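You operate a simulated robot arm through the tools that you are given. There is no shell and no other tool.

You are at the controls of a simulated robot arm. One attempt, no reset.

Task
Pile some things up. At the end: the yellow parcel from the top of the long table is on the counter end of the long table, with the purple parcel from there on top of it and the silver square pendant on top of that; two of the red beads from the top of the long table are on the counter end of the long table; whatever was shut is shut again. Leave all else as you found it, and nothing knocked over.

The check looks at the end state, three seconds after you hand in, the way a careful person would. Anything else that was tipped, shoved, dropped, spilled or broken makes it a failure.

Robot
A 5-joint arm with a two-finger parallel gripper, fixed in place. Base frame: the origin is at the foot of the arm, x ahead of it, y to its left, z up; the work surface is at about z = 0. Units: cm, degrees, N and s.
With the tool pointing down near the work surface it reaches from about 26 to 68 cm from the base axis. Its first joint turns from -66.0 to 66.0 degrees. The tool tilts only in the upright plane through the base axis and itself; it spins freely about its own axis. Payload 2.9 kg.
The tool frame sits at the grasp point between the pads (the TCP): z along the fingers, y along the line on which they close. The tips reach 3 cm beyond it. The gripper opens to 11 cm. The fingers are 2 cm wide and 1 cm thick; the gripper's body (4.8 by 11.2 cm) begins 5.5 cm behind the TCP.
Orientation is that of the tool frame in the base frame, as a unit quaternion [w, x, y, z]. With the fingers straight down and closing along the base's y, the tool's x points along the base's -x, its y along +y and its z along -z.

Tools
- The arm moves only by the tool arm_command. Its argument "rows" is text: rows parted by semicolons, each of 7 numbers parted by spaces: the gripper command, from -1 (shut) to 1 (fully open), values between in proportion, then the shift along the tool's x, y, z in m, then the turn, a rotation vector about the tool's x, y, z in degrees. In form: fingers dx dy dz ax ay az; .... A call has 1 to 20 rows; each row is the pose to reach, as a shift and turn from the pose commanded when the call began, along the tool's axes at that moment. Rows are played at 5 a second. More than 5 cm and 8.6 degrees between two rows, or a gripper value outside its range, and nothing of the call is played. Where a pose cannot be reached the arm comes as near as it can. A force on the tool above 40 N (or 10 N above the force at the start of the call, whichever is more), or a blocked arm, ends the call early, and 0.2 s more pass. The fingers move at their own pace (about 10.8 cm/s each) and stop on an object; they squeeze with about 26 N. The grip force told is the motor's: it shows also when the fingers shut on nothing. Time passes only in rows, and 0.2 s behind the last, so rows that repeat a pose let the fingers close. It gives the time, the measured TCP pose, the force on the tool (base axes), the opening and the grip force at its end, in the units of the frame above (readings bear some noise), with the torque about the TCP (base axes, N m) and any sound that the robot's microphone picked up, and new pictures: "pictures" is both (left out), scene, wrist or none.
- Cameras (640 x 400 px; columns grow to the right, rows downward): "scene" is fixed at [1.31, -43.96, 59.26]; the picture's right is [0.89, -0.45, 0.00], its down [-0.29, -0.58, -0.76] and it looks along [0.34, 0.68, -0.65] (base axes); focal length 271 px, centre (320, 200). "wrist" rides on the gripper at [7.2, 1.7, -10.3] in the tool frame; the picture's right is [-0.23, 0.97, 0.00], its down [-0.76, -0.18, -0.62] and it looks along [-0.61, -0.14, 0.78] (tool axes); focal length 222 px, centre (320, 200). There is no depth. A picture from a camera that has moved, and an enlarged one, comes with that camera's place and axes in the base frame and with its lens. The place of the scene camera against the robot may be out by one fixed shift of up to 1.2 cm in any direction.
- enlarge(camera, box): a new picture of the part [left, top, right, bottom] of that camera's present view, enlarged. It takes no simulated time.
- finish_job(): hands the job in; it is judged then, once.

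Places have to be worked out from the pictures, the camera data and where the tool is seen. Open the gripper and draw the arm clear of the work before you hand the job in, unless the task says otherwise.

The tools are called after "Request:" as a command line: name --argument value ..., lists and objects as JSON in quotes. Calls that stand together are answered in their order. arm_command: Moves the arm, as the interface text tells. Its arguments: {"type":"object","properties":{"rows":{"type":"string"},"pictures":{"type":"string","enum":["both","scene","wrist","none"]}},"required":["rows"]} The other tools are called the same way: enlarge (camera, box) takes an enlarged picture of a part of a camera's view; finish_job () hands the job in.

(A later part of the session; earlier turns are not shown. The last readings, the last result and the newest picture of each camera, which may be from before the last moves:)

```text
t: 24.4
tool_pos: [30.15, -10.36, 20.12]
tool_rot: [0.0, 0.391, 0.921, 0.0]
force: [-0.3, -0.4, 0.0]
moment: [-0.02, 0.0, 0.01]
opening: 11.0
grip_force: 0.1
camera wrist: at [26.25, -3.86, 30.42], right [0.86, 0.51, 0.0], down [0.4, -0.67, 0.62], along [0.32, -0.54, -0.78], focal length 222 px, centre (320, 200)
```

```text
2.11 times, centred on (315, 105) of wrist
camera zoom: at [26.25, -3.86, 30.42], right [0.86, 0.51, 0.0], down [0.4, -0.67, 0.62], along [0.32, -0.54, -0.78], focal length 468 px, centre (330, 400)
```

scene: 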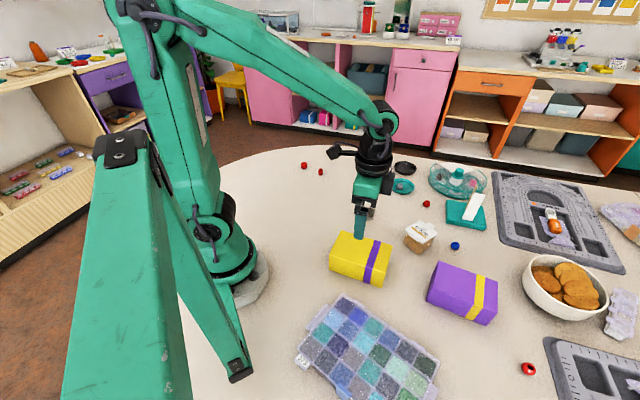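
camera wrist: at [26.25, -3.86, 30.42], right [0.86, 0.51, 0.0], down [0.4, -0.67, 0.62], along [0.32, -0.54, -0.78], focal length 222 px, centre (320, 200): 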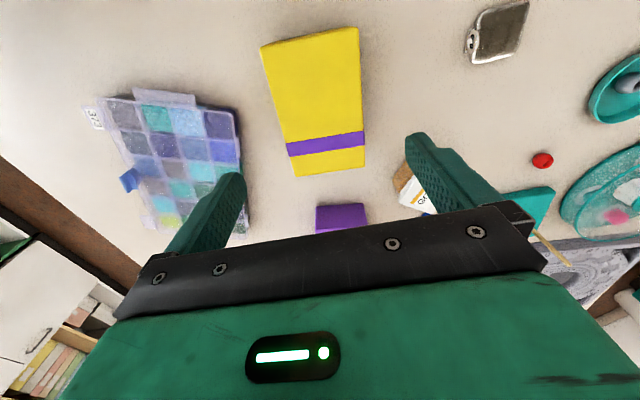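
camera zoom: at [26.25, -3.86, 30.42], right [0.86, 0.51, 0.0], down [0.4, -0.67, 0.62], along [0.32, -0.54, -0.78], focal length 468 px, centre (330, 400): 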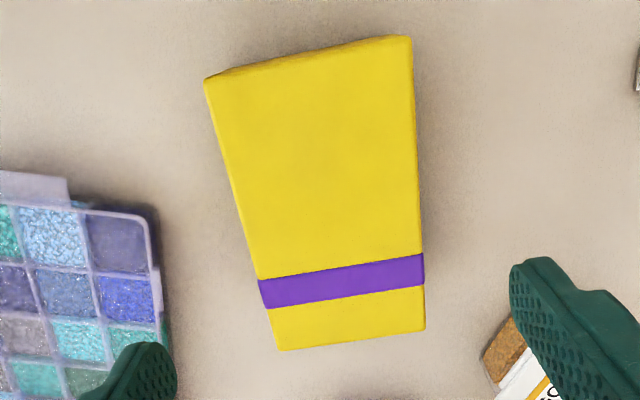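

From this view the yellow parcel is centred at (30.4, -10.6), 13.4×8.5 cm, with its short axis at 40°. I'll turn 4°, shift slightly and stop just above its top to check the finger clearance.

Request:
arm_command --rows "1 -0.002 0 0.03 0 0 2; 1 -0.0046 0.0004 0.06 0 0 4; 1 -0.0046 0.0004 0.085 0 0 4; 1 -0.0046 0.0004 0.085 0 0 4" --pictures "both"

Request:
enlarge --camera "scene" --box '[310, 190, 430, 300]'

```text
t: 25.4
tool_pos: [30.47, -10.41, 11.44]
tool_rot: [0.0, 0.422, 0.907, 0.0]
force: [0.8, 0.5, -0.4]
moment: [-0.03, -0.01, -0.01]
opening: 11.01
grip_force: 0.0
camera wrist: at [27.03, -3.8, 21.73], right [0.89, 0.45, 0.0], down [0.35, -0.7, 0.62], along [0.28, -0.56, -0.78], focal length 222 px, centre (320, 200)
```

scene: 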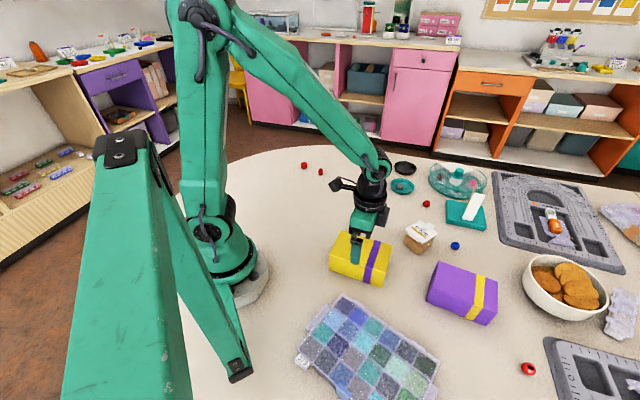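
wrist: 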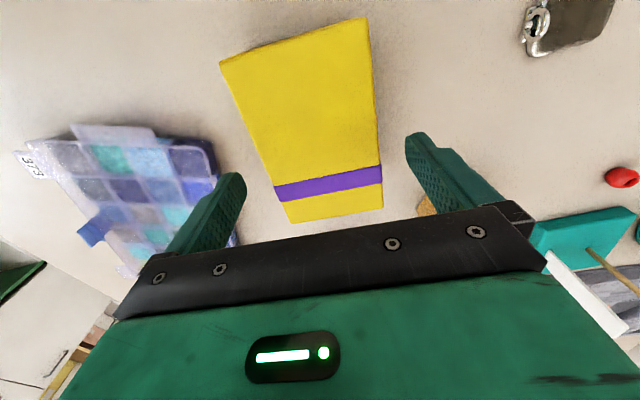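

```text
3.64 times, centred on (370, 245) of scene
camera zoom: at [1.31, -43.96, 59.26], right [0.89, -0.45, 0.0], down [-0.29, -0.58, -0.76], along [0.34, 0.68, -0.65], focal length 985 px, centre (138, 36)
```

zoom: 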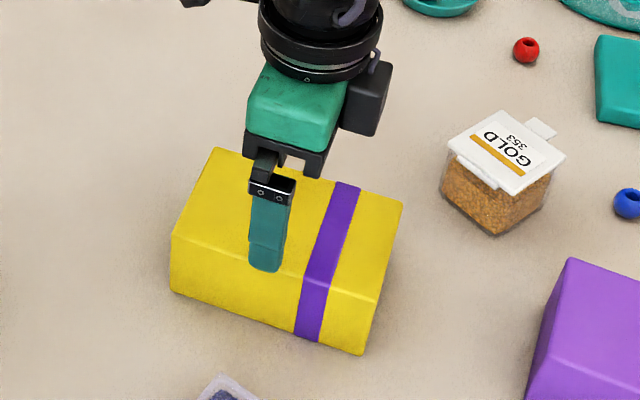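

The fingers straddle the parcel with about 1.2 cm clearance on each side, and the centre agrees at (30.2, -10.4). I'll go down to z ≈ 4.2 and close.

Request:
arm_command --rows "1 0 -0.001 0.02 0 0 0; 1 0 -0.001 0.04 0 0 0; 1 0 -0.001 0.06 0 0 0; 1 0 -0.001 0.072 0 0 0; 1 0 -0.001 0.072 0 0 0; 0.5 0 -0.001 0.072 0 0 0; 0 0 -0.001 0.072 0 0 0; -1 0 -0.001 0.072 0 0 0; -1 0 -0.001 0.072 0 0 0; -1 0 -0.001 0.072 0 0 0" --pictures "both"

```text
t: 27.6
tool_pos: [30.65, -10.73, 4.18]
tool_rot: [0.0, 0.423, 0.906, 0.0]
force: [0.6, 0.9, 0.3]
moment: [0.01, -0.01, 0.02]
opening: 8.99
grip_force: 25.9
camera wrist: at [27.1, -4.1, 14.52], right [0.89, 0.45, 0.0], down [0.35, -0.7, 0.62], along [0.28, -0.56, -0.78], focal length 222 px, centre (320, 200)
```

scene: 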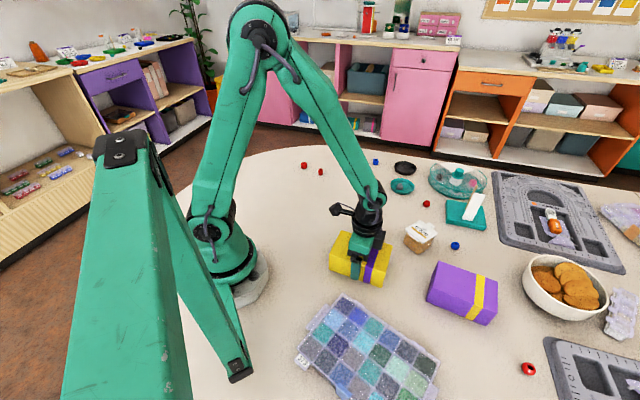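
wrist: 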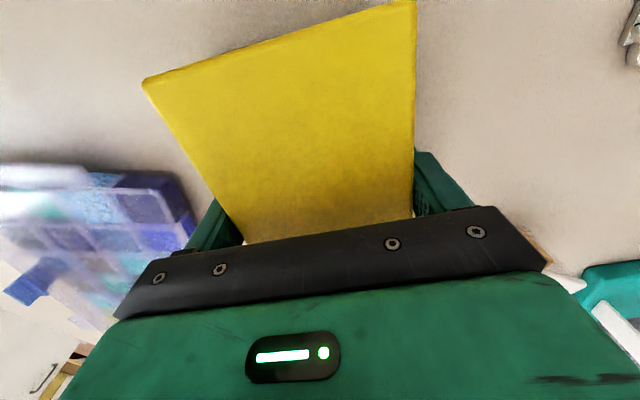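

The parcel is gripped at 9.0 cm width. I'll lift it and check that it hangs level.

Request:
arm_command --rows "-1 0 0 -0.01 0 0 0; -1 0 0 -0.025 0 0 0; -1 0 0 -0.045 0 0 0; -1 0 0 -0.065 0 0 0; -1 0 0 -0.08 0 0 0; -1 0 0 -0.08 0 0 0" --pictures "both"

Request:
enlarge --camera "scene" --box '[300, 170, 440, 300]'

```text
t: 29.0
tool_pos: [30.47, -10.77, 12.11]
tool_rot: [0.0, 0.423, 0.906, 0.001]
force: [1.2, 0.2, -2.2]
moment: [0.02, -0.01, 0.0]
opening: 9.0
grip_force: 26.7
camera wrist: at [27.07, -4.14, 22.54], right [0.89, 0.45, 0.0], down [0.35, -0.7, 0.62], along [0.28, -0.56, -0.78], focal length 222 px, centre (320, 200)
```

scene: 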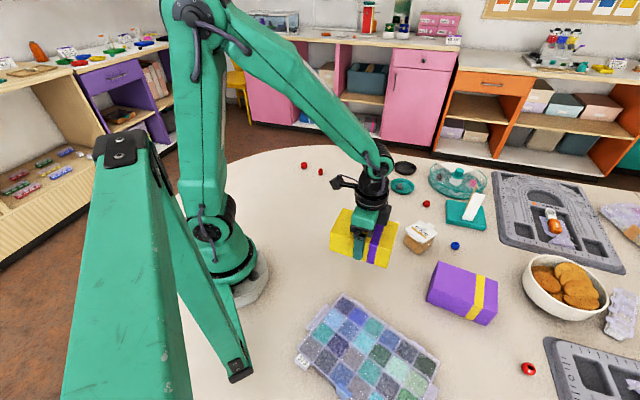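
wrist: 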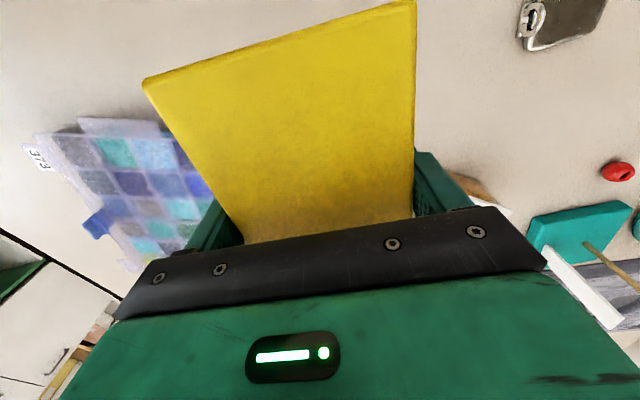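

```text
3.08 times, centred on (370, 235) of scene
camera zoom: at [1.31, -43.96, 59.26], right [0.89, -0.45, 0.0], down [-0.29, -0.58, -0.76], along [0.34, 0.68, -0.65], focal length 834 px, centre (166, 92)
```

zoom: 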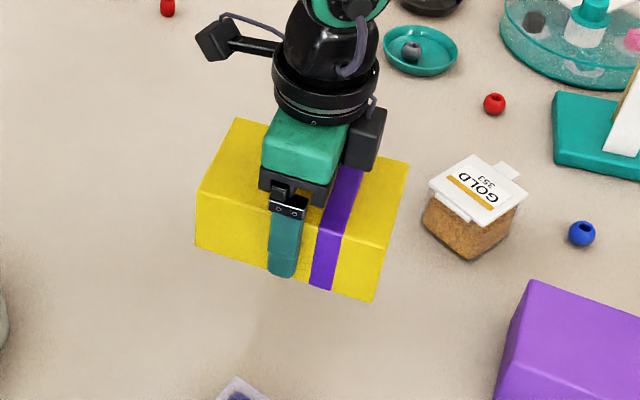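

The parcel is lifted level, at about 2.5 N. I'll carry it across at this height to (27, 28) on the counter end.

Request:
arm_command --rows "-1 0.015 0.01 0 0 0 0; -1 0.044 0.0305 0 0 0 0; -1 0.073 0.051 0 0 0 0; -1 0.102 0.0715 0 0 0 0; -1 0.131 0.092 0 0 0 0; -1 0.16 0.112 0 0 0 0; -1 0.189 0.1325 0 0 0 0; -1 0.218 0.153 0 0 0 0; -1 0.247 0.173 0 0 0 0; -1 0.276 0.1935 0 0 0 0; -1 0.3 0.21 0 0 0 0; -1 0.319 0.2235 0 0 0 0; -1 0.319 0.2235 0 0 0 0; -1 0.319 0.2235 0 0 0 0" --pictures "both"

```text
t: 32.0
tool_pos: [27.05, 28.21, 12.0]
tool_rot: [0.0, 0.422, 0.906, 0.0]
force: [-0.3, 0.1, -1.7]
moment: [-0.01, 0.0, 0.02]
opening: 8.98
grip_force: 26.6
camera wrist: at [23.63, 34.83, 22.3], right [0.89, 0.45, 0.0], down [0.35, -0.7, 0.62], along [0.28, -0.56, -0.78], focal length 222 px, centre (320, 200)
```

scene: 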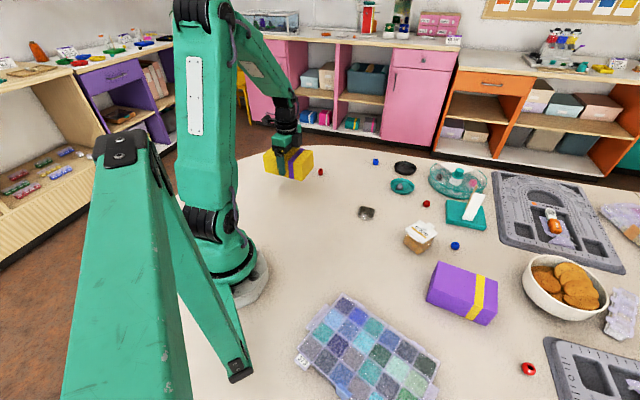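
wrist: 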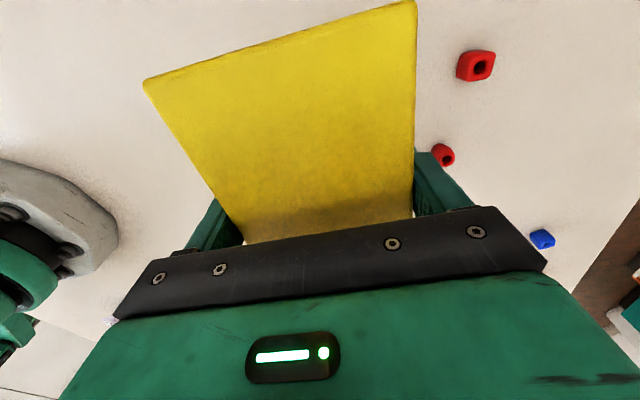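

The parcel is over (27, 28), and both beads are well clear at about 12 cm or more from its centre. I'll lower it to the pick height, release gently and rise.

Request:
arm_command --rows "-1 0 0 0.03 0 0 0; -1 0 0 0.055 0 0 0; -1 0 0 0.07 0 0 0; -1 0 0 0.076 0 0 0; -1 0 0 0.078 0 0 0; -1 0 0 0.078 0 0 0; 0.7 0 0 0.078 0 0 0; 0.85 0 0 0.078 0 0 0; 1 0 0 0.078 0 0 0; 1 0 0 0.078 0 0 0; 1 0 0 0.06 0 0 0; 1 0 0 0.03 0 0 0; 1 0 0 -0.01 0 0 0; 1 0 0 -0.05 0 0 0; 1 0 0 -0.09 0 0 0; 1 0 0 -0.09 0 0 0" --pictures "both"

Request:
enlarge --camera "scene" --box '[240, 130, 350, 210]'

Request:
enlarge --camera "wrist" --box '[200, 0, 440, 220]'

```text
t: 35.4
tool_pos: [27.09, 28.3, 21.09]
tool_rot: [0.0, 0.423, 0.906, 0.0]
force: [-0.1, 0.1, -0.4]
moment: [0.0, -0.04, 0.02]
opening: 10.96
grip_force: 0.0
camera wrist: at [23.64, 34.91, 31.4], right [0.89, 0.45, 0.0], down [0.35, -0.7, 0.62], along [0.28, -0.56, -0.78], focal length 222 px, centre (320, 200)
```

scene: 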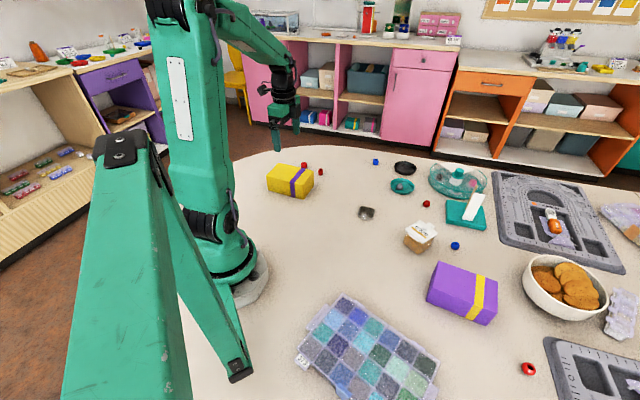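
wrist: 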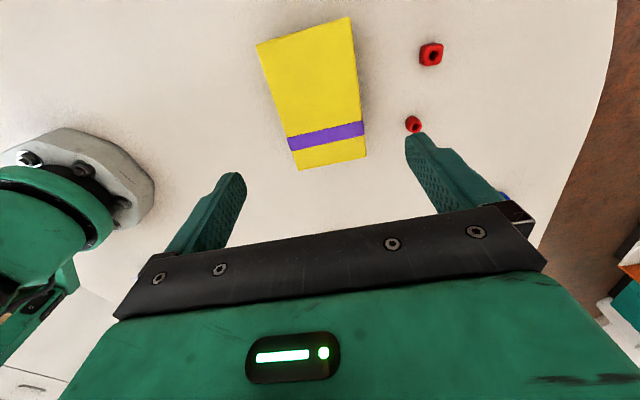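

```text
5.00 times, centred on (295, 170) of scene
camera zoom: at [1.31, -43.96, 59.26], right [0.89, -0.45, 0.0], down [-0.29, -0.58, -0.76], along [0.34, 0.68, -0.65], focal length 1354 px, centre (445, 350)
```

zoom: 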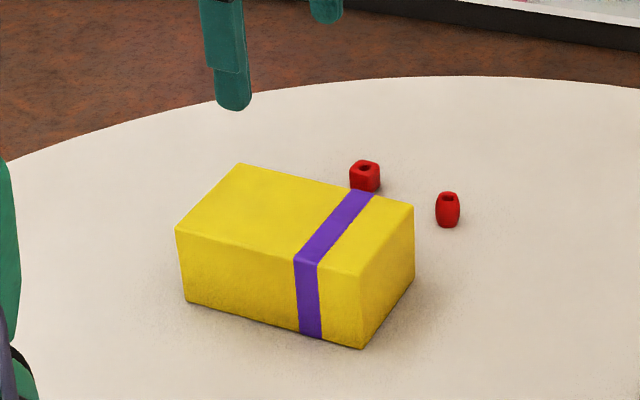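

```text
1.82 times, centred on (320, 110) of wrist
camera zoom: at [23.64, 34.91, 31.4], right [0.89, 0.45, 0.0], down [0.35, -0.7, 0.62], along [0.28, -0.56, -0.78], focal length 404 px, centre (320, 364)
```

zoom: 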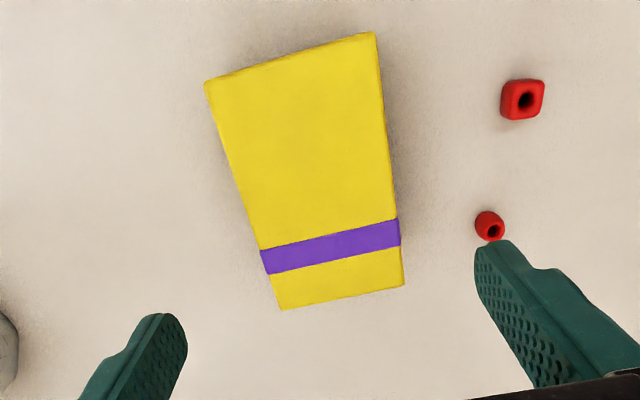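

The yellow parcel sits square on the counter end, centred at about (27.0, 28.1), with both beads untouched. Next I'll fly over to hover above the purple parcel, near (45.5, -28.5).

Request:
arm_command --rows "1 -0.0395 -0.0161 0 0 0 0; 1 -0.079 -0.0322 0 0 0 0; 1 -0.1185 -0.0483 0 0 0 0; 1 -0.158 -0.0644 0 0 0 0; 1 -0.1975 -0.0805 0 0 0 0; 1 -0.237 -0.0966 0 0 0 0; 1 -0.2765 -0.1127 0 0 0 0; 1 -0.316 -0.1288 0 0 0 0; 1 -0.3555 -0.1449 0 0 0 0; 1 -0.395 -0.161 0 0 0 0; 1 -0.4345 -0.1771 0 0 0 0; 1 -0.474 -0.1932 0 0 0 0; 1 -0.5135 -0.2093 0 0 0 0; 1 -0.553 -0.2255 0 0 0 0; 1 -0.553 -0.2255 0 0 0 0" --pictures "both"

Request:
enlarge --camera "wrist" --box '[200, 0, 440, 220]'

```text
t: 38.6
tool_pos: [45.34, -29.08, 20.88]
tool_rot: [0.001, 0.423, 0.906, -0.001]
force: [0.7, -1.1, 0.7]
moment: [0.02, -0.02, 0.03]
opening: 11.0
grip_force: 0.1
camera wrist: at [42.0, -22.33, 31.19], right [0.89, 0.45, 0.0], down [0.35, -0.7, 0.62], along [0.28, -0.56, -0.78], focal length 222 px, centre (320, 200)
```

scene: 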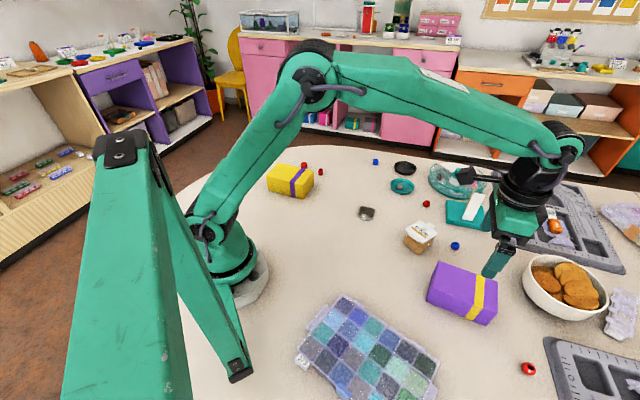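
wrist: 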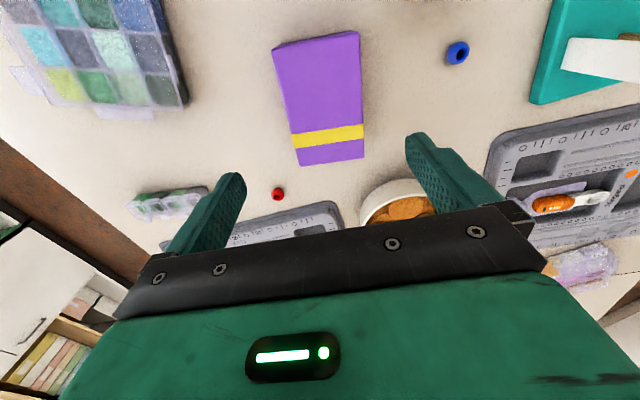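

```text
1.82 times, centred on (320, 110) of wrist
camera zoom: at [42.0, -22.33, 31.19], right [0.89, 0.45, 0.0], down [0.35, -0.7, 0.62], along [0.28, -0.56, -0.78], focal length 404 px, centre (320, 364)
```

zoom: 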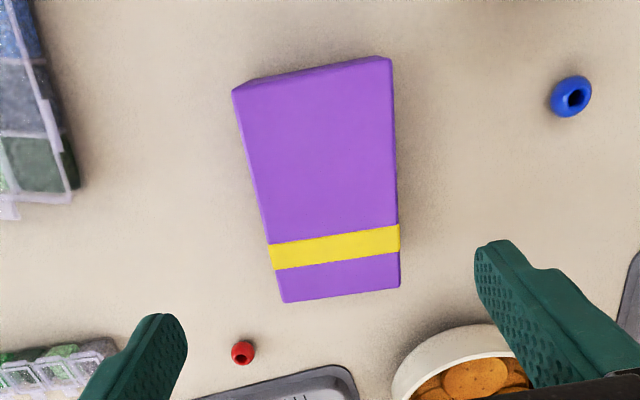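

The purple parcel is centred at about (46.0, -29.1), with its short axis at about 35.5°. I'll turn 4.6°, shift over it and go down to just above its top.

Request:
arm_command --rows "1 -0.003 0.002 0.03 0 0 2.3; 1 -0.0055 0.0036 0.06 0 0 4.6; 1 -0.0055 0.0036 0.095 0 0 4.6; 1 -0.0055 0.0036 0.095 0 0 4.6" --pictures "both"

Request:
enlarge --camera "scene" --box '[410, 210, 560, 350]'

```text
t: 39.6
tool_pos: [45.99, -28.99, 11.53]
tool_rot: [0.0, 0.459, 0.888, 0.0]
force: [-0.4, -0.4, -0.8]
moment: [0.01, -0.04, -0.02]
opening: 10.99
grip_force: 0.0
camera wrist: at [43.12, -21.96, 21.95], right [0.93, 0.38, 0.0], down [0.3, -0.72, 0.62], along [0.24, -0.58, -0.78], focal length 222 px, centre (320, 200)
```

scene: 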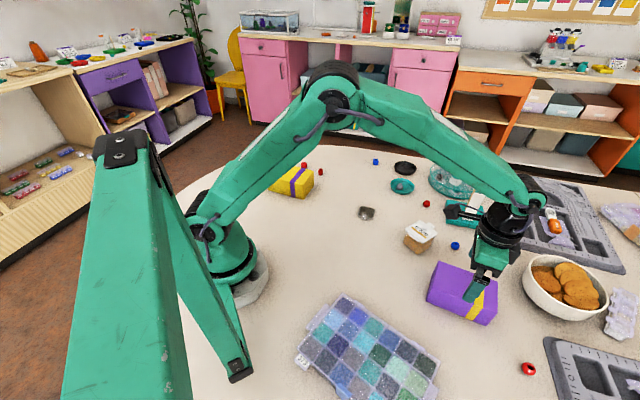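
wrist: 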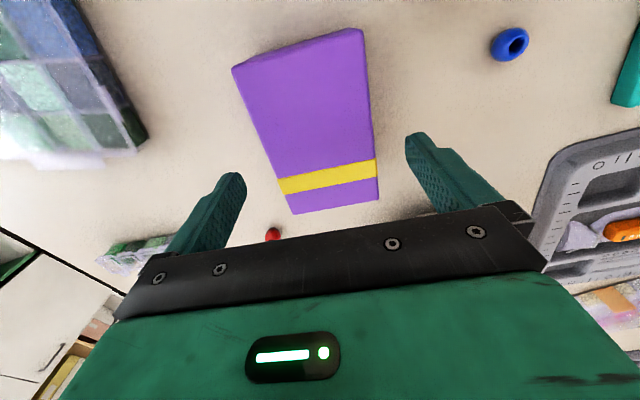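

```text
2.86 times, centred on (485, 280) of scene
camera zoom: at [1.31, -43.96, 59.26], right [0.89, -0.45, 0.0], down [-0.29, -0.58, -0.76], along [0.34, 0.68, -0.65], focal length 774 px, centre (-151, -29)
```

zoom: 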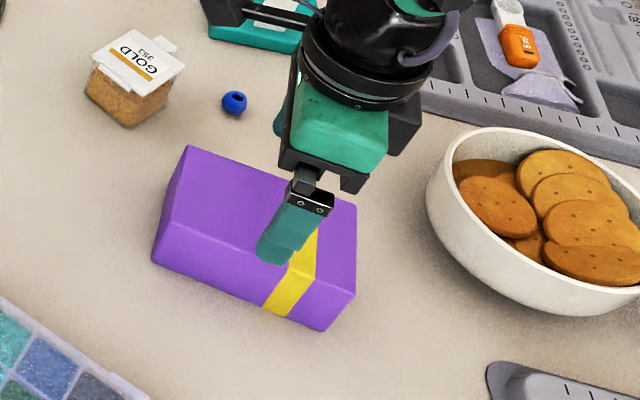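

The fingers are centred on the purple parcel (centre about (45.9, -28.95), height about 6 cm). I'll go down to z ≈ 4.1, close and lift.

Request:
arm_command --rows "1 0 0 0.02 0 0 0; 1 0 0 0.04 0 0 0; 1 0 0 0.06 0 0 0; 1 0 0 0.074 0 0 0; 1 0 0 0.074 0 0 0; 0.5 0 0 0.074 0 0 0; 0 0 0 0.074 0 0 0; -1 0 0 0.074 0 0 0; -1 0 0 0.074 0 0 0; -1 0 0 0.074 0 0 0" --pictures "both"

```text
t: 41.8
tool_pos: [45.99, -28.88, 4.42]
tool_rot: [0.0, 0.459, 0.889, 0.0]
force: [0.0, 0.1, -0.7]
moment: [0.01, -0.02, -0.02]
opening: 8.49
grip_force: 26.1
camera wrist: at [43.16, -22.0, 14.6], right [0.93, 0.38, 0.0], down [0.3, -0.72, 0.62], along [0.24, -0.58, -0.78], focal length 222 px, centre (320, 200)
```

scene: 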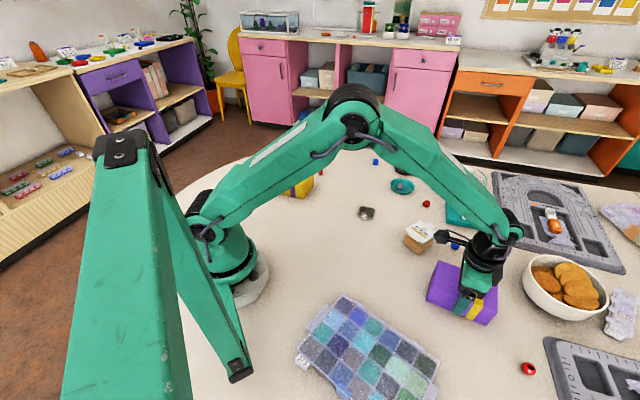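
wrist: 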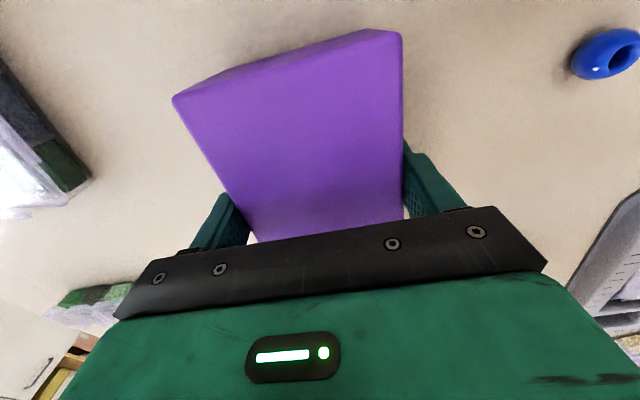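

The purple parcel is gripped (8.49 cm). I'll lift it about 12 cm.

Request:
arm_command --rows "-1 0 0 -0.01 0 0 0; -1 0 0 -0.03 0 0 0; -1 0 0 -0.055 0 0 0; -1 0 0 -0.085 0 0 0; -1 0 0 -0.11 0 0 0; -1 0 0 -0.12 0 0 0; -1 0 0 -0.12 0 0 0" --pictures "both"

```text
t: 43.4
tool_pos: [46.08, -28.95, 16.31]
tool_rot: [0.0, 0.458, 0.889, 0.0]
force: [-0.3, 0.5, -2.0]
moment: [0.01, 0.0, 0.0]
opening: 8.47
grip_force: 25.4
camera wrist: at [43.17, -22.03, 26.65], right [0.93, 0.38, 0.0], down [0.3, -0.72, 0.62], along [0.24, -0.58, -0.78], focal length 222 px, centre (320, 200)
```

scene: 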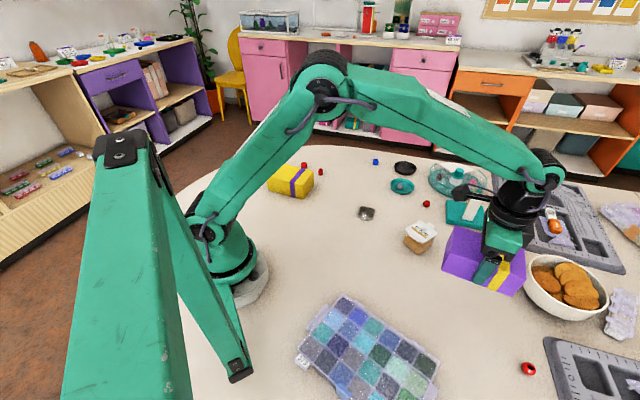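
wrist: 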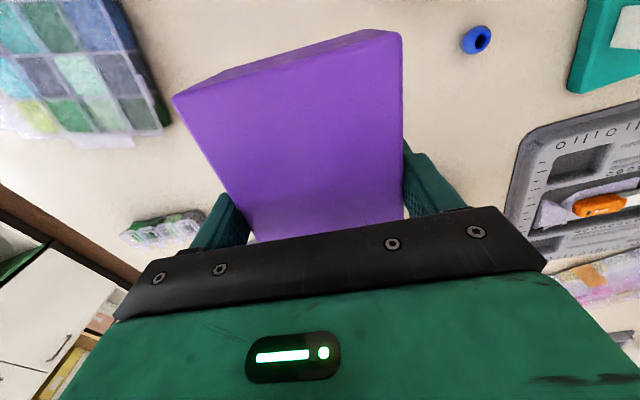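

It's held level at about 2 N. I'll carry it at this height to above the yellow parcel at (27.0, 28.1), turning 4.6° to line up with it.

Request:
arm_command --rows "-1 0.018 0.00545 0 0 0 0; -1 0.054 0.01635 0 0 0 0; -1 0.092 0.0279 0 0 0 0; -1 0.13 0.0394 0 0 0 0; -1 0.168 0.0509 0 0 0 -0.5; -1 0.206 0.0624 0 0 0 -1; -1 0.244 0.0739 0 0 0 -1.5; -1 0.282 0.0854 0 0 0 -2; -1 0.32 0.0969 0 0 0 -2.5; -1 0.358 0.1084 0 0 0 -3; -1 0.396 0.1199 0 0 0 -3.5; -1 0.434 0.1314 0 0 0 -4; -1 0.472 0.1429 0 0 0 -4.6; -1 0.51 0.1544 0 0 0 -4.6; -1 0.545 0.165 0 0 0 -4.6; -1 0.566 0.1714 0 0 0 -4.6; -1 0.576 0.1744 0 0 0 -4.6; -1 0.576 0.1744 0 0 0 -4.6; -1 0.576 0.1744 0 0 0 -4.6" --pictures "both"

Request:
enlarge --camera "scene" --box '[240, 110, 350, 210]'

```text
t: 47.4
tool_pos: [26.89, 28.21, 16.09]
tool_rot: [0.0, 0.423, 0.906, 0.0]
force: [0.1, 0.2, -1.1]
moment: [-0.01, 0.01, -0.02]
opening: 8.48
grip_force: 26.1
camera wrist: at [23.44, 34.84, 26.43], right [0.89, 0.45, 0.0], down [0.35, -0.7, 0.62], along [0.28, -0.56, -0.78], focal length 222 px, centre (320, 200)
```

scene: 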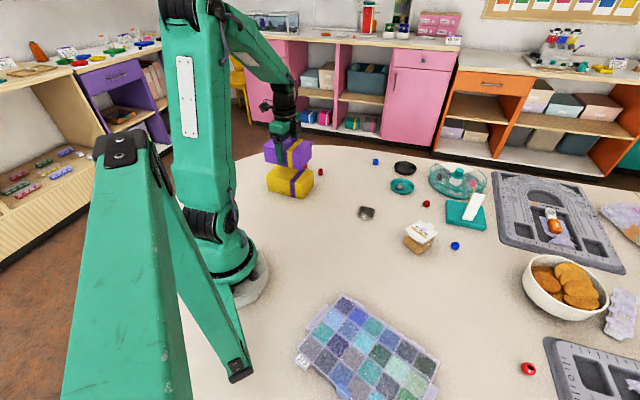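
wrist: 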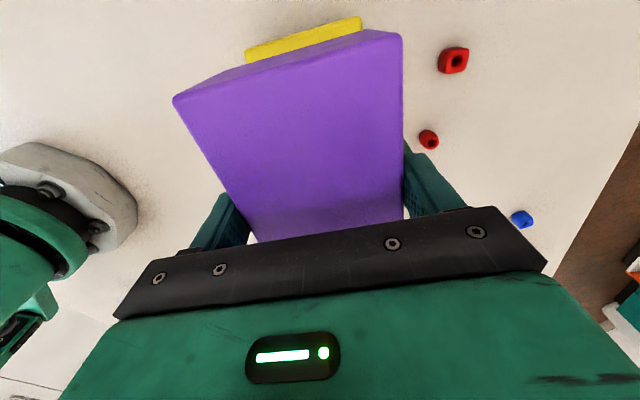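

```text
4.00 times, centred on (295, 160) of scene
camera zoom: at [1.31, -43.96, 59.26], right [0.89, -0.45, 0.0], down [-0.29, -0.58, -0.76], along [0.34, 0.68, -0.65], focal length 1084 px, centre (420, 360)
```

zoom: 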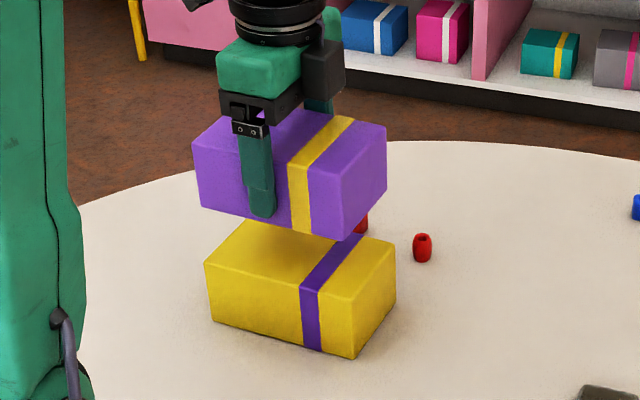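

They're lined up well. I'll lower to about z = 11.4, then take small steps watching the force, since contact is expected around z = 10.2–10.9.

Request:
arm_command --rows "-1 0 0 0.02 0 0 0; -1 0 0 0.035 0 0 0; -1 0 0 0.044 0 0 0; -1 0 0 0.047 0 0 0; -1 0 0 0.047 0 0 0" --pictures "both"

Request:
enlarge --camera "scene" --box '[240, 120, 340, 210]'

```text
t: 48.6
tool_pos: [26.85, 28.19, 11.4]
tool_rot: [0.0, 0.423, 0.906, 0.0]
force: [-0.4, 0.2, -2.1]
moment: [-0.01, 0.01, -0.01]
opening: 8.49
grip_force: 26.0
camera wrist: at [23.4, 34.82, 21.81], right [0.89, 0.45, 0.0], down [0.35, -0.7, 0.62], along [0.28, -0.56, -0.78], focal length 222 px, centre (320, 200)
```

scene: 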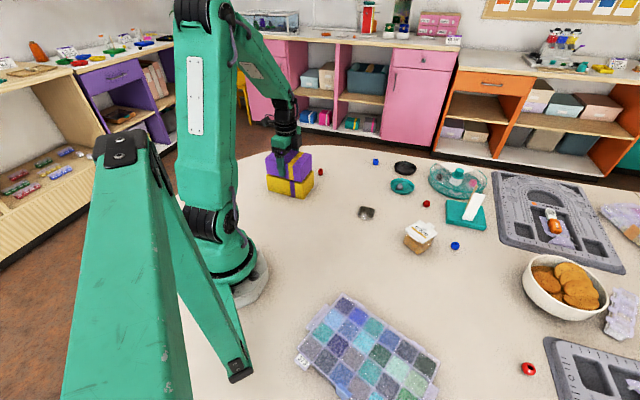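
wrist: 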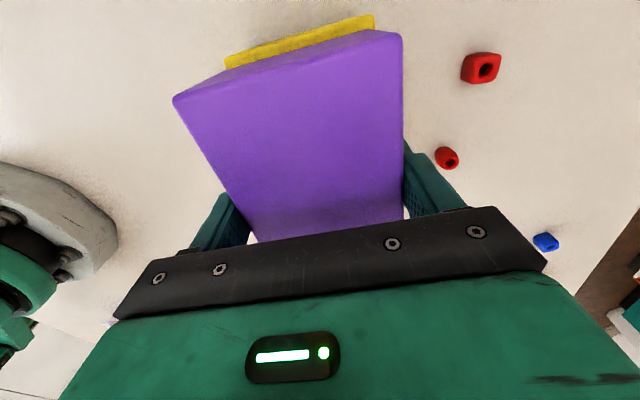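

```text
4.44 times, centred on (290, 165) of scene
camera zoom: at [1.31, -43.96, 59.26], right [0.89, -0.45, 0.0], down [-0.29, -0.58, -0.76], along [0.34, 0.68, -0.65], focal length 1204 px, centre (453, 356)
```

zoom: 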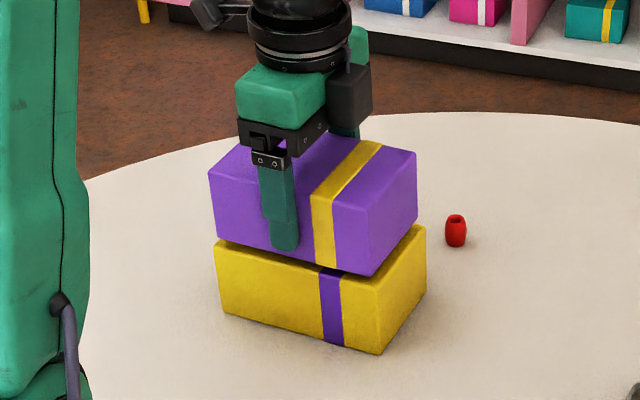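

There's still a small gap. I'm lowering in small steps now.

Request:
arm_command --rows "-1 0 0 0.002 0 0 0; -1 0 0 0.004 0 0 0; -1 0 0 0.004 0 0 0" --pictures "none"

Request:
arm_command --rows "-1 0 0 0.001 0 0 0; -1 0 0 0.002 0 0 0; -1 0 0 0.002 0 0 0" --pictures "none"

Request:
enlarge --camera "scene" --box '[250, 150, 330, 210]'

```text
t: 49.4
tool_pos: [26.94, 28.0, 11.08]
tool_rot: [0.0, 0.422, 0.907, 0.001]
force: [0.2, 0.3, -2.2]
moment: [-0.02, -0.06, 0.02]
opening: 8.47
grip_force: 25.5
```

```text
t: 50.2
tool_pos: [26.75, 28.12, 10.88]
tool_rot: [0.0, 0.423, 0.906, 0.0]
force: [-0.8, 0.1, -2.2]
moment: [0.0, 0.02, -0.01]
opening: 8.49
grip_force: 25.7
```

```text
6.67 times, centred on (290, 180) of scene
camera zoom: at [1.31, -43.96, 59.26], right [0.89, -0.45, 0.0], down [-0.29, -0.58, -0.76], along [0.34, 0.68, -0.65], focal length 1806 px, centre (520, 333)
```

zoom: 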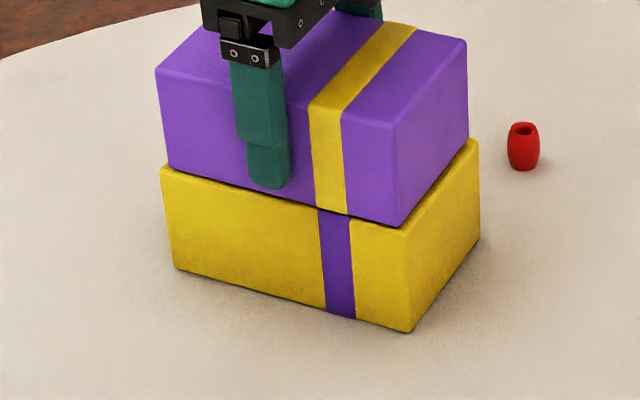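

It's nearly touching and there's no contact force yet. A few more small steps.

Request:
arm_command --rows "-1 0 0 0.001 0 0 0; -1 0 0 0.002 0 0 0; -1 0 0 0.002 0 0 0" --pictures "none"

Request:
arm_command --rows "-1 0 0 0.001 0 0 0; -1 0 0 0.002 0 0 0; -1 0 0 0.002 0 0 0" --pictures "none"

Request:
enlarge --camera "scene" --box '[250, 150, 330, 210]'

```text
t: 51.0
tool_pos: [26.84, 28.11, 10.76]
tool_rot: [0.0, 0.423, 0.906, 0.0]
force: [-3.0, 0.4, 6.8]
moment: [-0.09, 0.33, -0.01]
opening: 8.47
grip_force: 26.4
```

```text
t: 51.8
tool_pos: [26.92, 28.17, 10.63]
tool_rot: [0.001, 0.422, 0.907, 0.001]
force: [-2.6, -4.1, 22.8]
moment: [-0.28, 0.35, 0.19]
opening: 8.47
grip_force: 25.8
```

```text
6.67 times, centred on (290, 180) of scene
camera zoom: at [1.3, -43.97, 59.26], right [0.89, -0.45, 0.0], down [-0.29, -0.58, -0.76], along [0.34, 0.68, -0.65], focal length 1806 px, centre (520, 333)
```

zoom: 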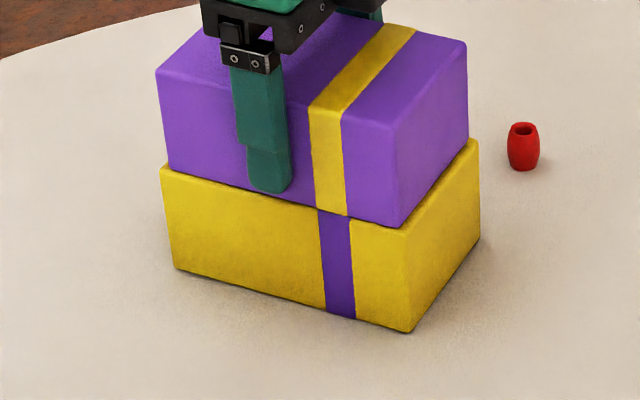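

Contact was at z ≈ 10.8, so yellow is about 6.45 cm tall, and the last step pressed a little. I'll back off 0.2 cm, release gently and rise straight up.

Request:
arm_command --rows "-1 0 0 -0.001 0 0 0; -1 0 0 -0.002 0 0 0; -1 0 0 -0.002 0 0 0; 0.6 0 0 -0.002 0 0 0; 0.75 0 0 -0.002 0 0 0; 0.9 0 0 -0.002 0 0 0; 1 0 0 -0.002 0 0 0; 1 0 0 -0.002 0 0 0; 1 0 0 -0.02 0 0 0; 1 0 0 -0.05 0 0 0; 1 0 0 -0.09 0 0 0; 1 0 0 -0.13 0 0 0; 1 0 0 -0.13 0 0 0" --pictures "both"

Request:
enlarge --camera "scene" --box '[240, 130, 350, 210]'

Request:
enlarge --camera "wrist" --box '[200, 0, 440, 220]'

```text
t: 54.6
tool_pos: [27.0, 28.21, 23.52]
tool_rot: [0.0, 0.422, 0.906, 0.0]
force: [-0.3, 0.7, -0.7]
moment: [0.02, -0.03, -0.02]
opening: 11.0
grip_force: 0.0
camera wrist: at [23.56, 34.83, 33.89], right [0.89, 0.45, 0.0], down [0.35, -0.7, 0.62], along [0.28, -0.56, -0.78], focal length 222 px, centre (320, 200)
```

scene: 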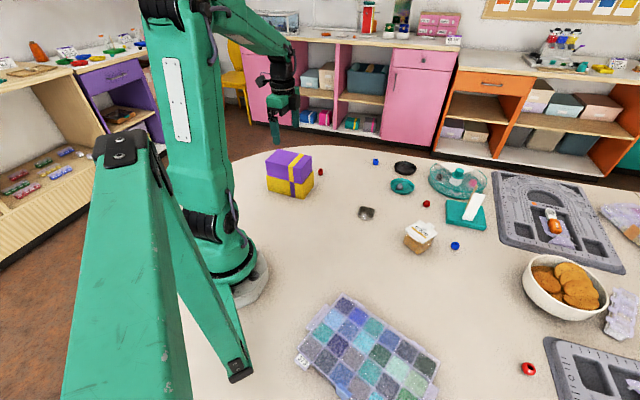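
wrist: 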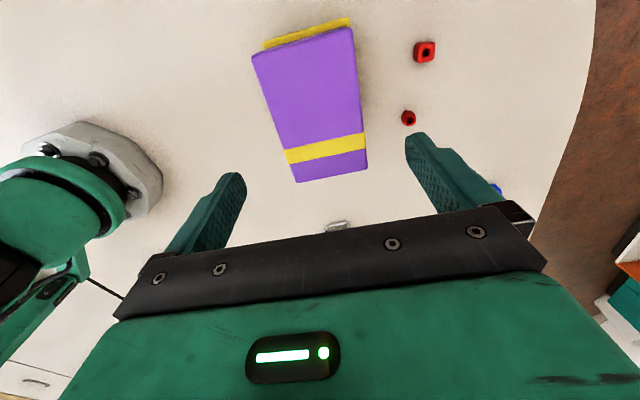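

```text
5.00 times, centred on (295, 170) of scene
camera zoom: at [1.31, -43.96, 59.26], right [0.89, -0.45, 0.0], down [-0.29, -0.58, -0.76], along [0.34, 0.68, -0.65], focal length 1354 px, centre (445, 350)
```

zoom: 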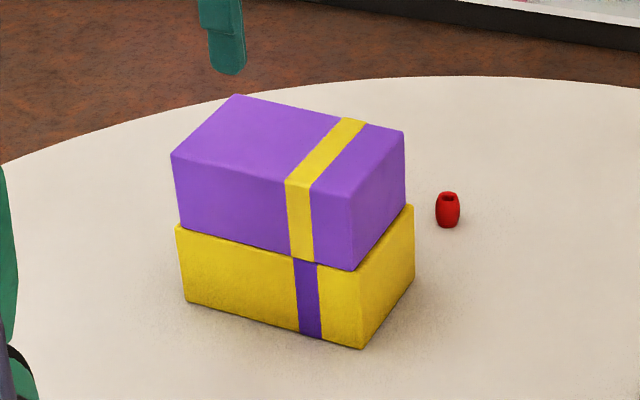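

```text
1.82 times, centred on (320, 110) of wrist
camera zoom: at [23.56, 34.83, 33.89], right [0.89, 0.45, 0.0], down [0.35, -0.7, 0.62], along [0.28, -0.56, -0.78], focal length 404 px, centre (320, 364)
```

zoom: 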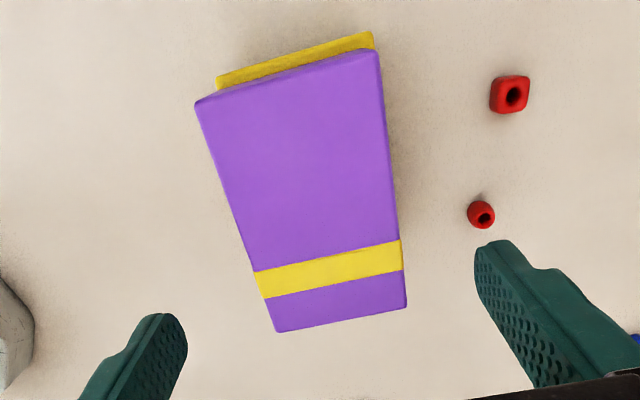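

The stack is square and stable, with its top at about z = 12.4. Now the pendant: I'll hover over (43.2, 5.2) with the tool turned to close along its bail-free sides (135°).

Request:
arm_command --rows "1 -0.0234 -0.002 0 0 0 -7.9; 1 -0.0467 -0.004 0 0 0 -15.8; 1 -0.07 -0.006 0.0 0 0 -23.7; 0.8 -0.0935 -0.008 0.01 0 0 -31.6; 0.6 -0.1168 -0.01 0.02 0 0 -39.5; 0.6 -0.14 -0.012 0.03 0 0 -47.4; 0.5 -0.1635 -0.014 0.04 0 0 -55.3; 0.5 -0.187 -0.016 0.05 0 0 -63.2; 0.5 -0.21 -0.018 0.06 0 0 -71.1; 0.5 -0.2336 -0.02 0.07 0 0 -79; 0.5 -0.257 -0.022 0.075 0 0 -87; 0.5 -0.2804 -0.0243 0.075 0 0 -95; 0.5 -0.2804 -0.0243 0.075 0 0 -95" --pictures "both"

Request:
enlarge --camera "wrist" --box '[260, 60, 400, 180]'

```text
t: 57.4
tool_pos: [43.05, 4.94, 16.21]
tool_rot: [0.0, -0.383, 0.924, 0.0]
force: [-0.7, -0.5, -0.4]
moment: [0.0, -0.03, -0.01]
opening: 8.29
grip_force: 0.0
camera wrist: at [36.65, 0.99, 26.44], right [-0.53, 0.85, 0.0], down [0.66, 0.41, 0.62], along [0.53, 0.33, -0.78], focal length 222 px, centre (320, 200)
```

scene: 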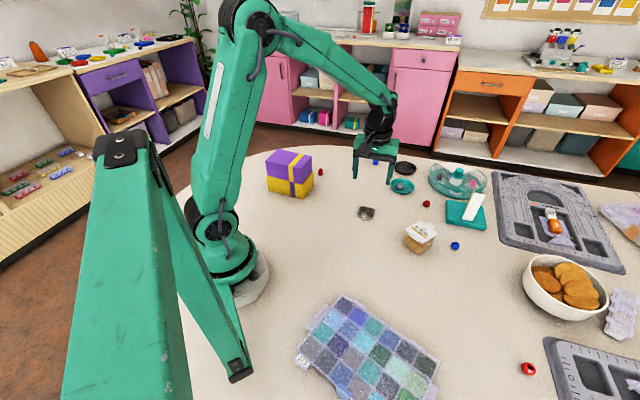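
wrist: 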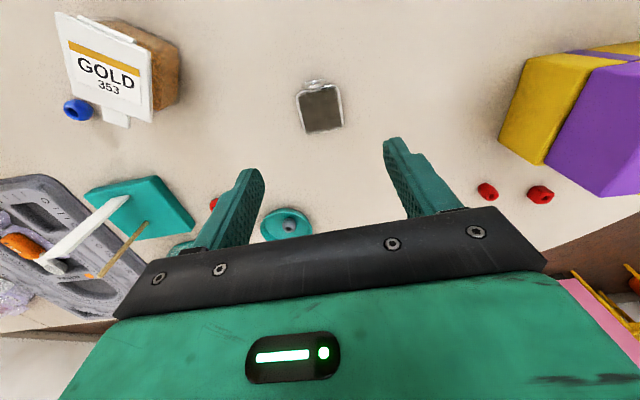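

```text
3.33 times, centred on (330, 120) of wrist
camera zoom: at [36.65, 0.99, 26.44], right [-0.53, 0.85, 0.0], down [0.66, 0.41, 0.62], along [0.53, 0.33, -0.78], focal length 740 px, centre (287, 467)
```

zoom: 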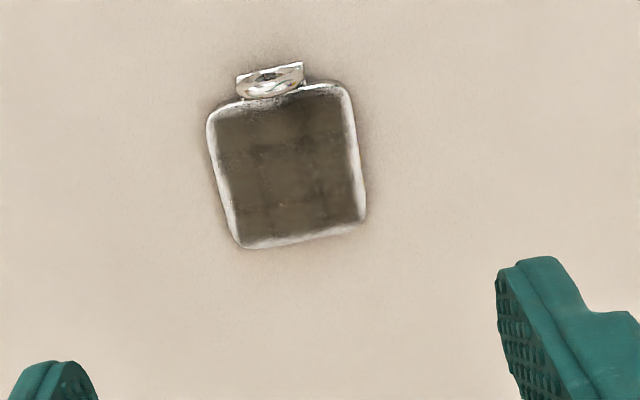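

The pendant is 4.6 cm square, centred at (43.3, 5.25), with its edges at 133°/43°, so the tool is nearly aligned. I'll set the opening to about 7 cm and go down to z ≈ 6 to check.

Request:
arm_command --rows "0.27 -0.002 0 0.03 0 0 0.8; 0.27 -0.0044 0.0004 0.06 0 0 1.6; 0.27 -0.0044 0.0004 0.085 0 0 1.6; 0.27 -0.0044 0.0004 0.1 0 0 1.6; 0.27 -0.0044 0.0004 0.1 0 0 1.6" --pictures "both"

Request:
enlarge --camera "wrist" --box '[220, 90, 420, 240]'

Request:
enlarge --camera "scene" --box '[330, 180, 400, 230]'

```text
t: 58.6
tool_pos: [43.36, 5.41, 6.06]
tool_rot: [0.0, -0.369, 0.929, 0.001]
force: [-0.3, 0.2, -0.2]
moment: [-0.03, 0.02, 0.0]
opening: 7.01
grip_force: 0.0
camera wrist: at [36.81, 1.69, 16.29], right [-0.5, 0.86, 0.0], down [0.68, 0.39, 0.62], along [0.54, 0.31, -0.78], focal length 222 px, centre (320, 200)
```

scene: 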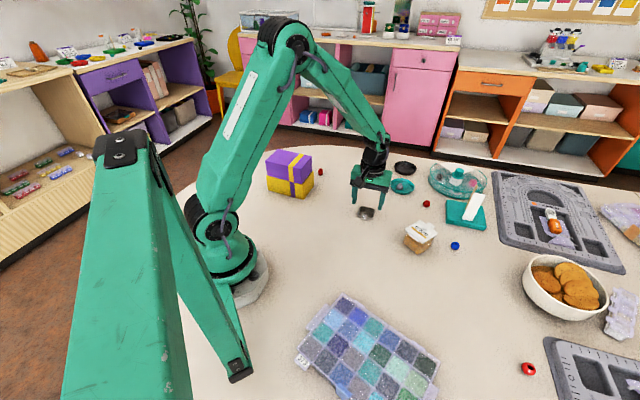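
wrist: 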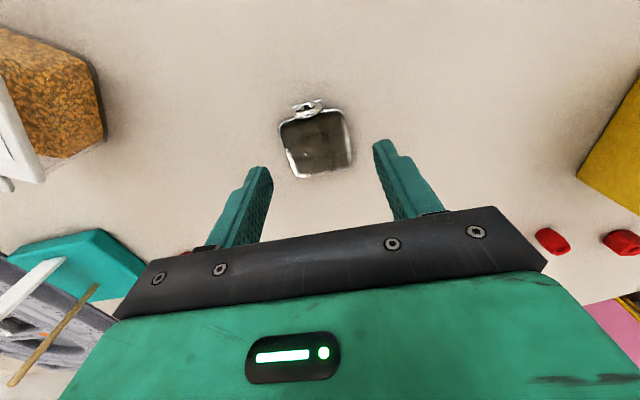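

```text
2.67 times, centred on (320, 165) of wrist
camera zoom: at [36.81, 1.69, 16.29], right [-0.5, 0.86, 0.0], down [0.68, 0.39, 0.62], along [0.54, 0.31, -0.78], focal length 592 px, centre (320, 293)
```

zoom: 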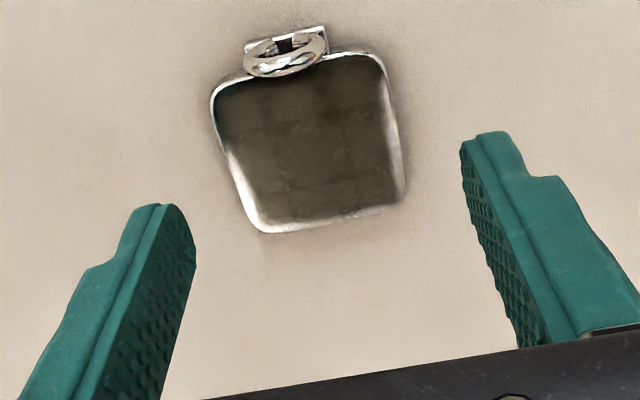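

```text
8.00 times, centred on (365, 205) of scene
camera zoom: at [1.31, -43.96, 59.26], right [0.89, -0.45, 0.0], down [-0.29, -0.58, -0.76], along [0.34, 0.68, -0.65], focal length 2167 px, centre (-40, 160)
```

zoom: 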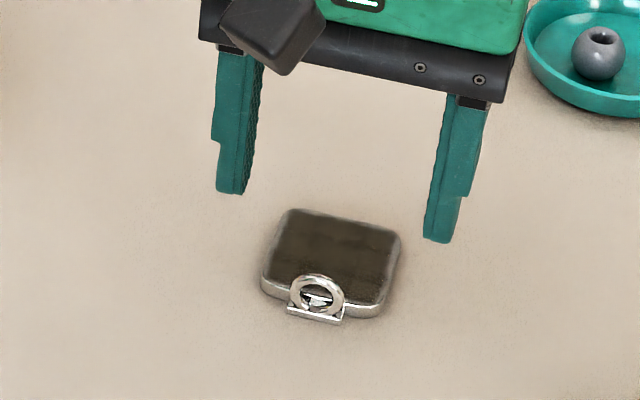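

The pendant is about 0.5 cm thick and centred between the fingers within 0.2 cm. I'll lower carefully to z ≈ 3.2, with the fingertips just above the table.

Request:
arm_command --rows "0.27 0.001 -0.001 0.012 0 0 0; 0.27 0.001 -0.001 0.022 0 0 0; 0.27 0.001 -0.001 0.0275 0 0 0; 0.27 0.001 -0.001 0.0275 0 0 0" --pictures "both"

Request:
enlarge --camera "scene" --box '[330, 185, 400, 235]'

Request:
enlarge --camera "wrist" --box '[220, 90, 420, 240]'

```text
t: 59.6
tool_pos: [43.31, 5.19, 3.26]
tool_rot: [0.0, -0.369, 0.929, 0.0]
force: [0.9, 0.2, 0.8]
moment: [-0.02, 0.0, 0.01]
opening: 6.97
grip_force: 0.0
camera wrist: at [36.81, 1.55, 13.59], right [-0.5, 0.86, 0.0], down [0.68, 0.39, 0.62], along [0.54, 0.31, -0.78], focal length 222 px, centre (320, 200)
```

scene: 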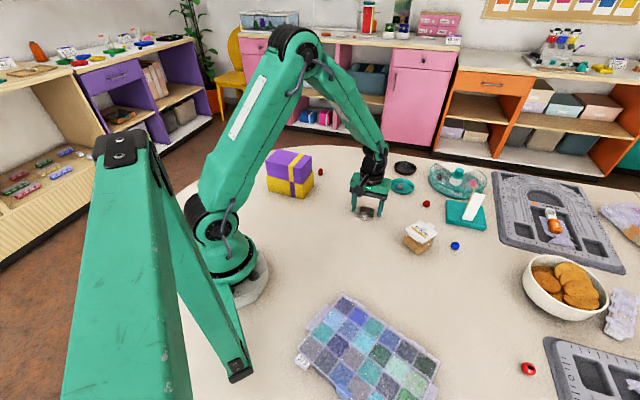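
wrist: 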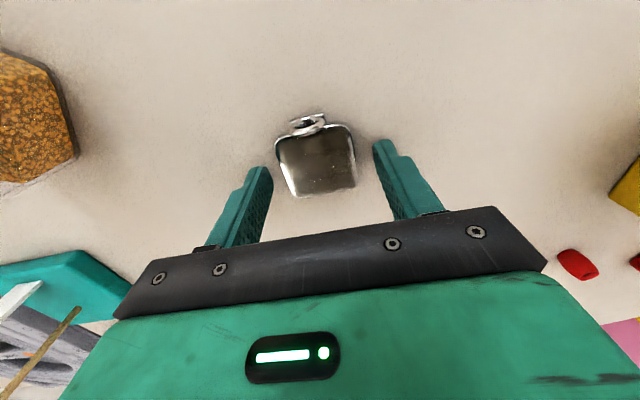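

```text
8.00 times, centred on (365, 210) of scene
camera zoom: at [1.31, -43.96, 59.26], right [0.89, -0.45, 0.0], down [-0.29, -0.58, -0.76], along [0.34, 0.68, -0.65], focal length 2167 px, centre (-40, 120)
```

zoom: 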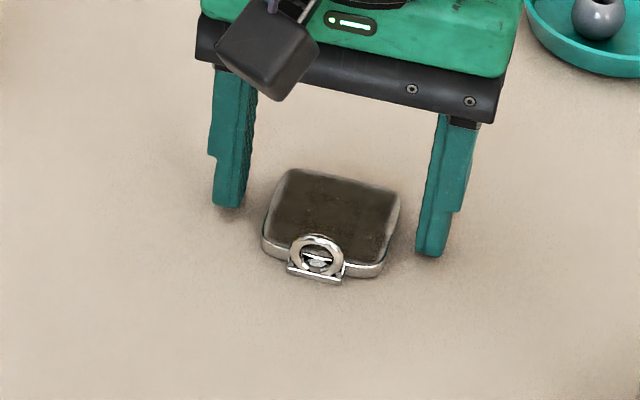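

```text
2.67 times, centred on (320, 165) of wrist
camera zoom: at [36.81, 1.55, 13.59], right [-0.5, 0.86, 0.0], down [0.68, 0.39, 0.62], along [0.54, 0.31, -0.78], focal length 592 px, centre (320, 293)
```

zoom: 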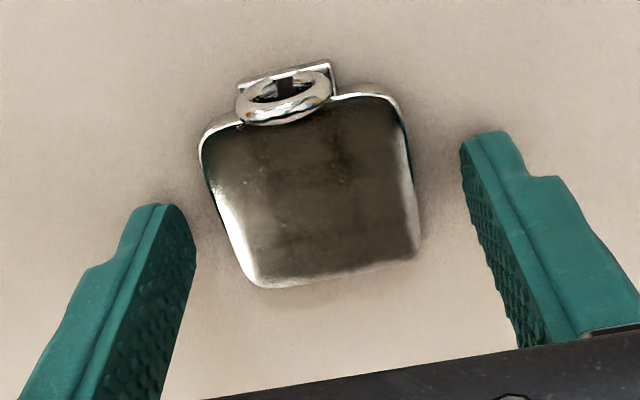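

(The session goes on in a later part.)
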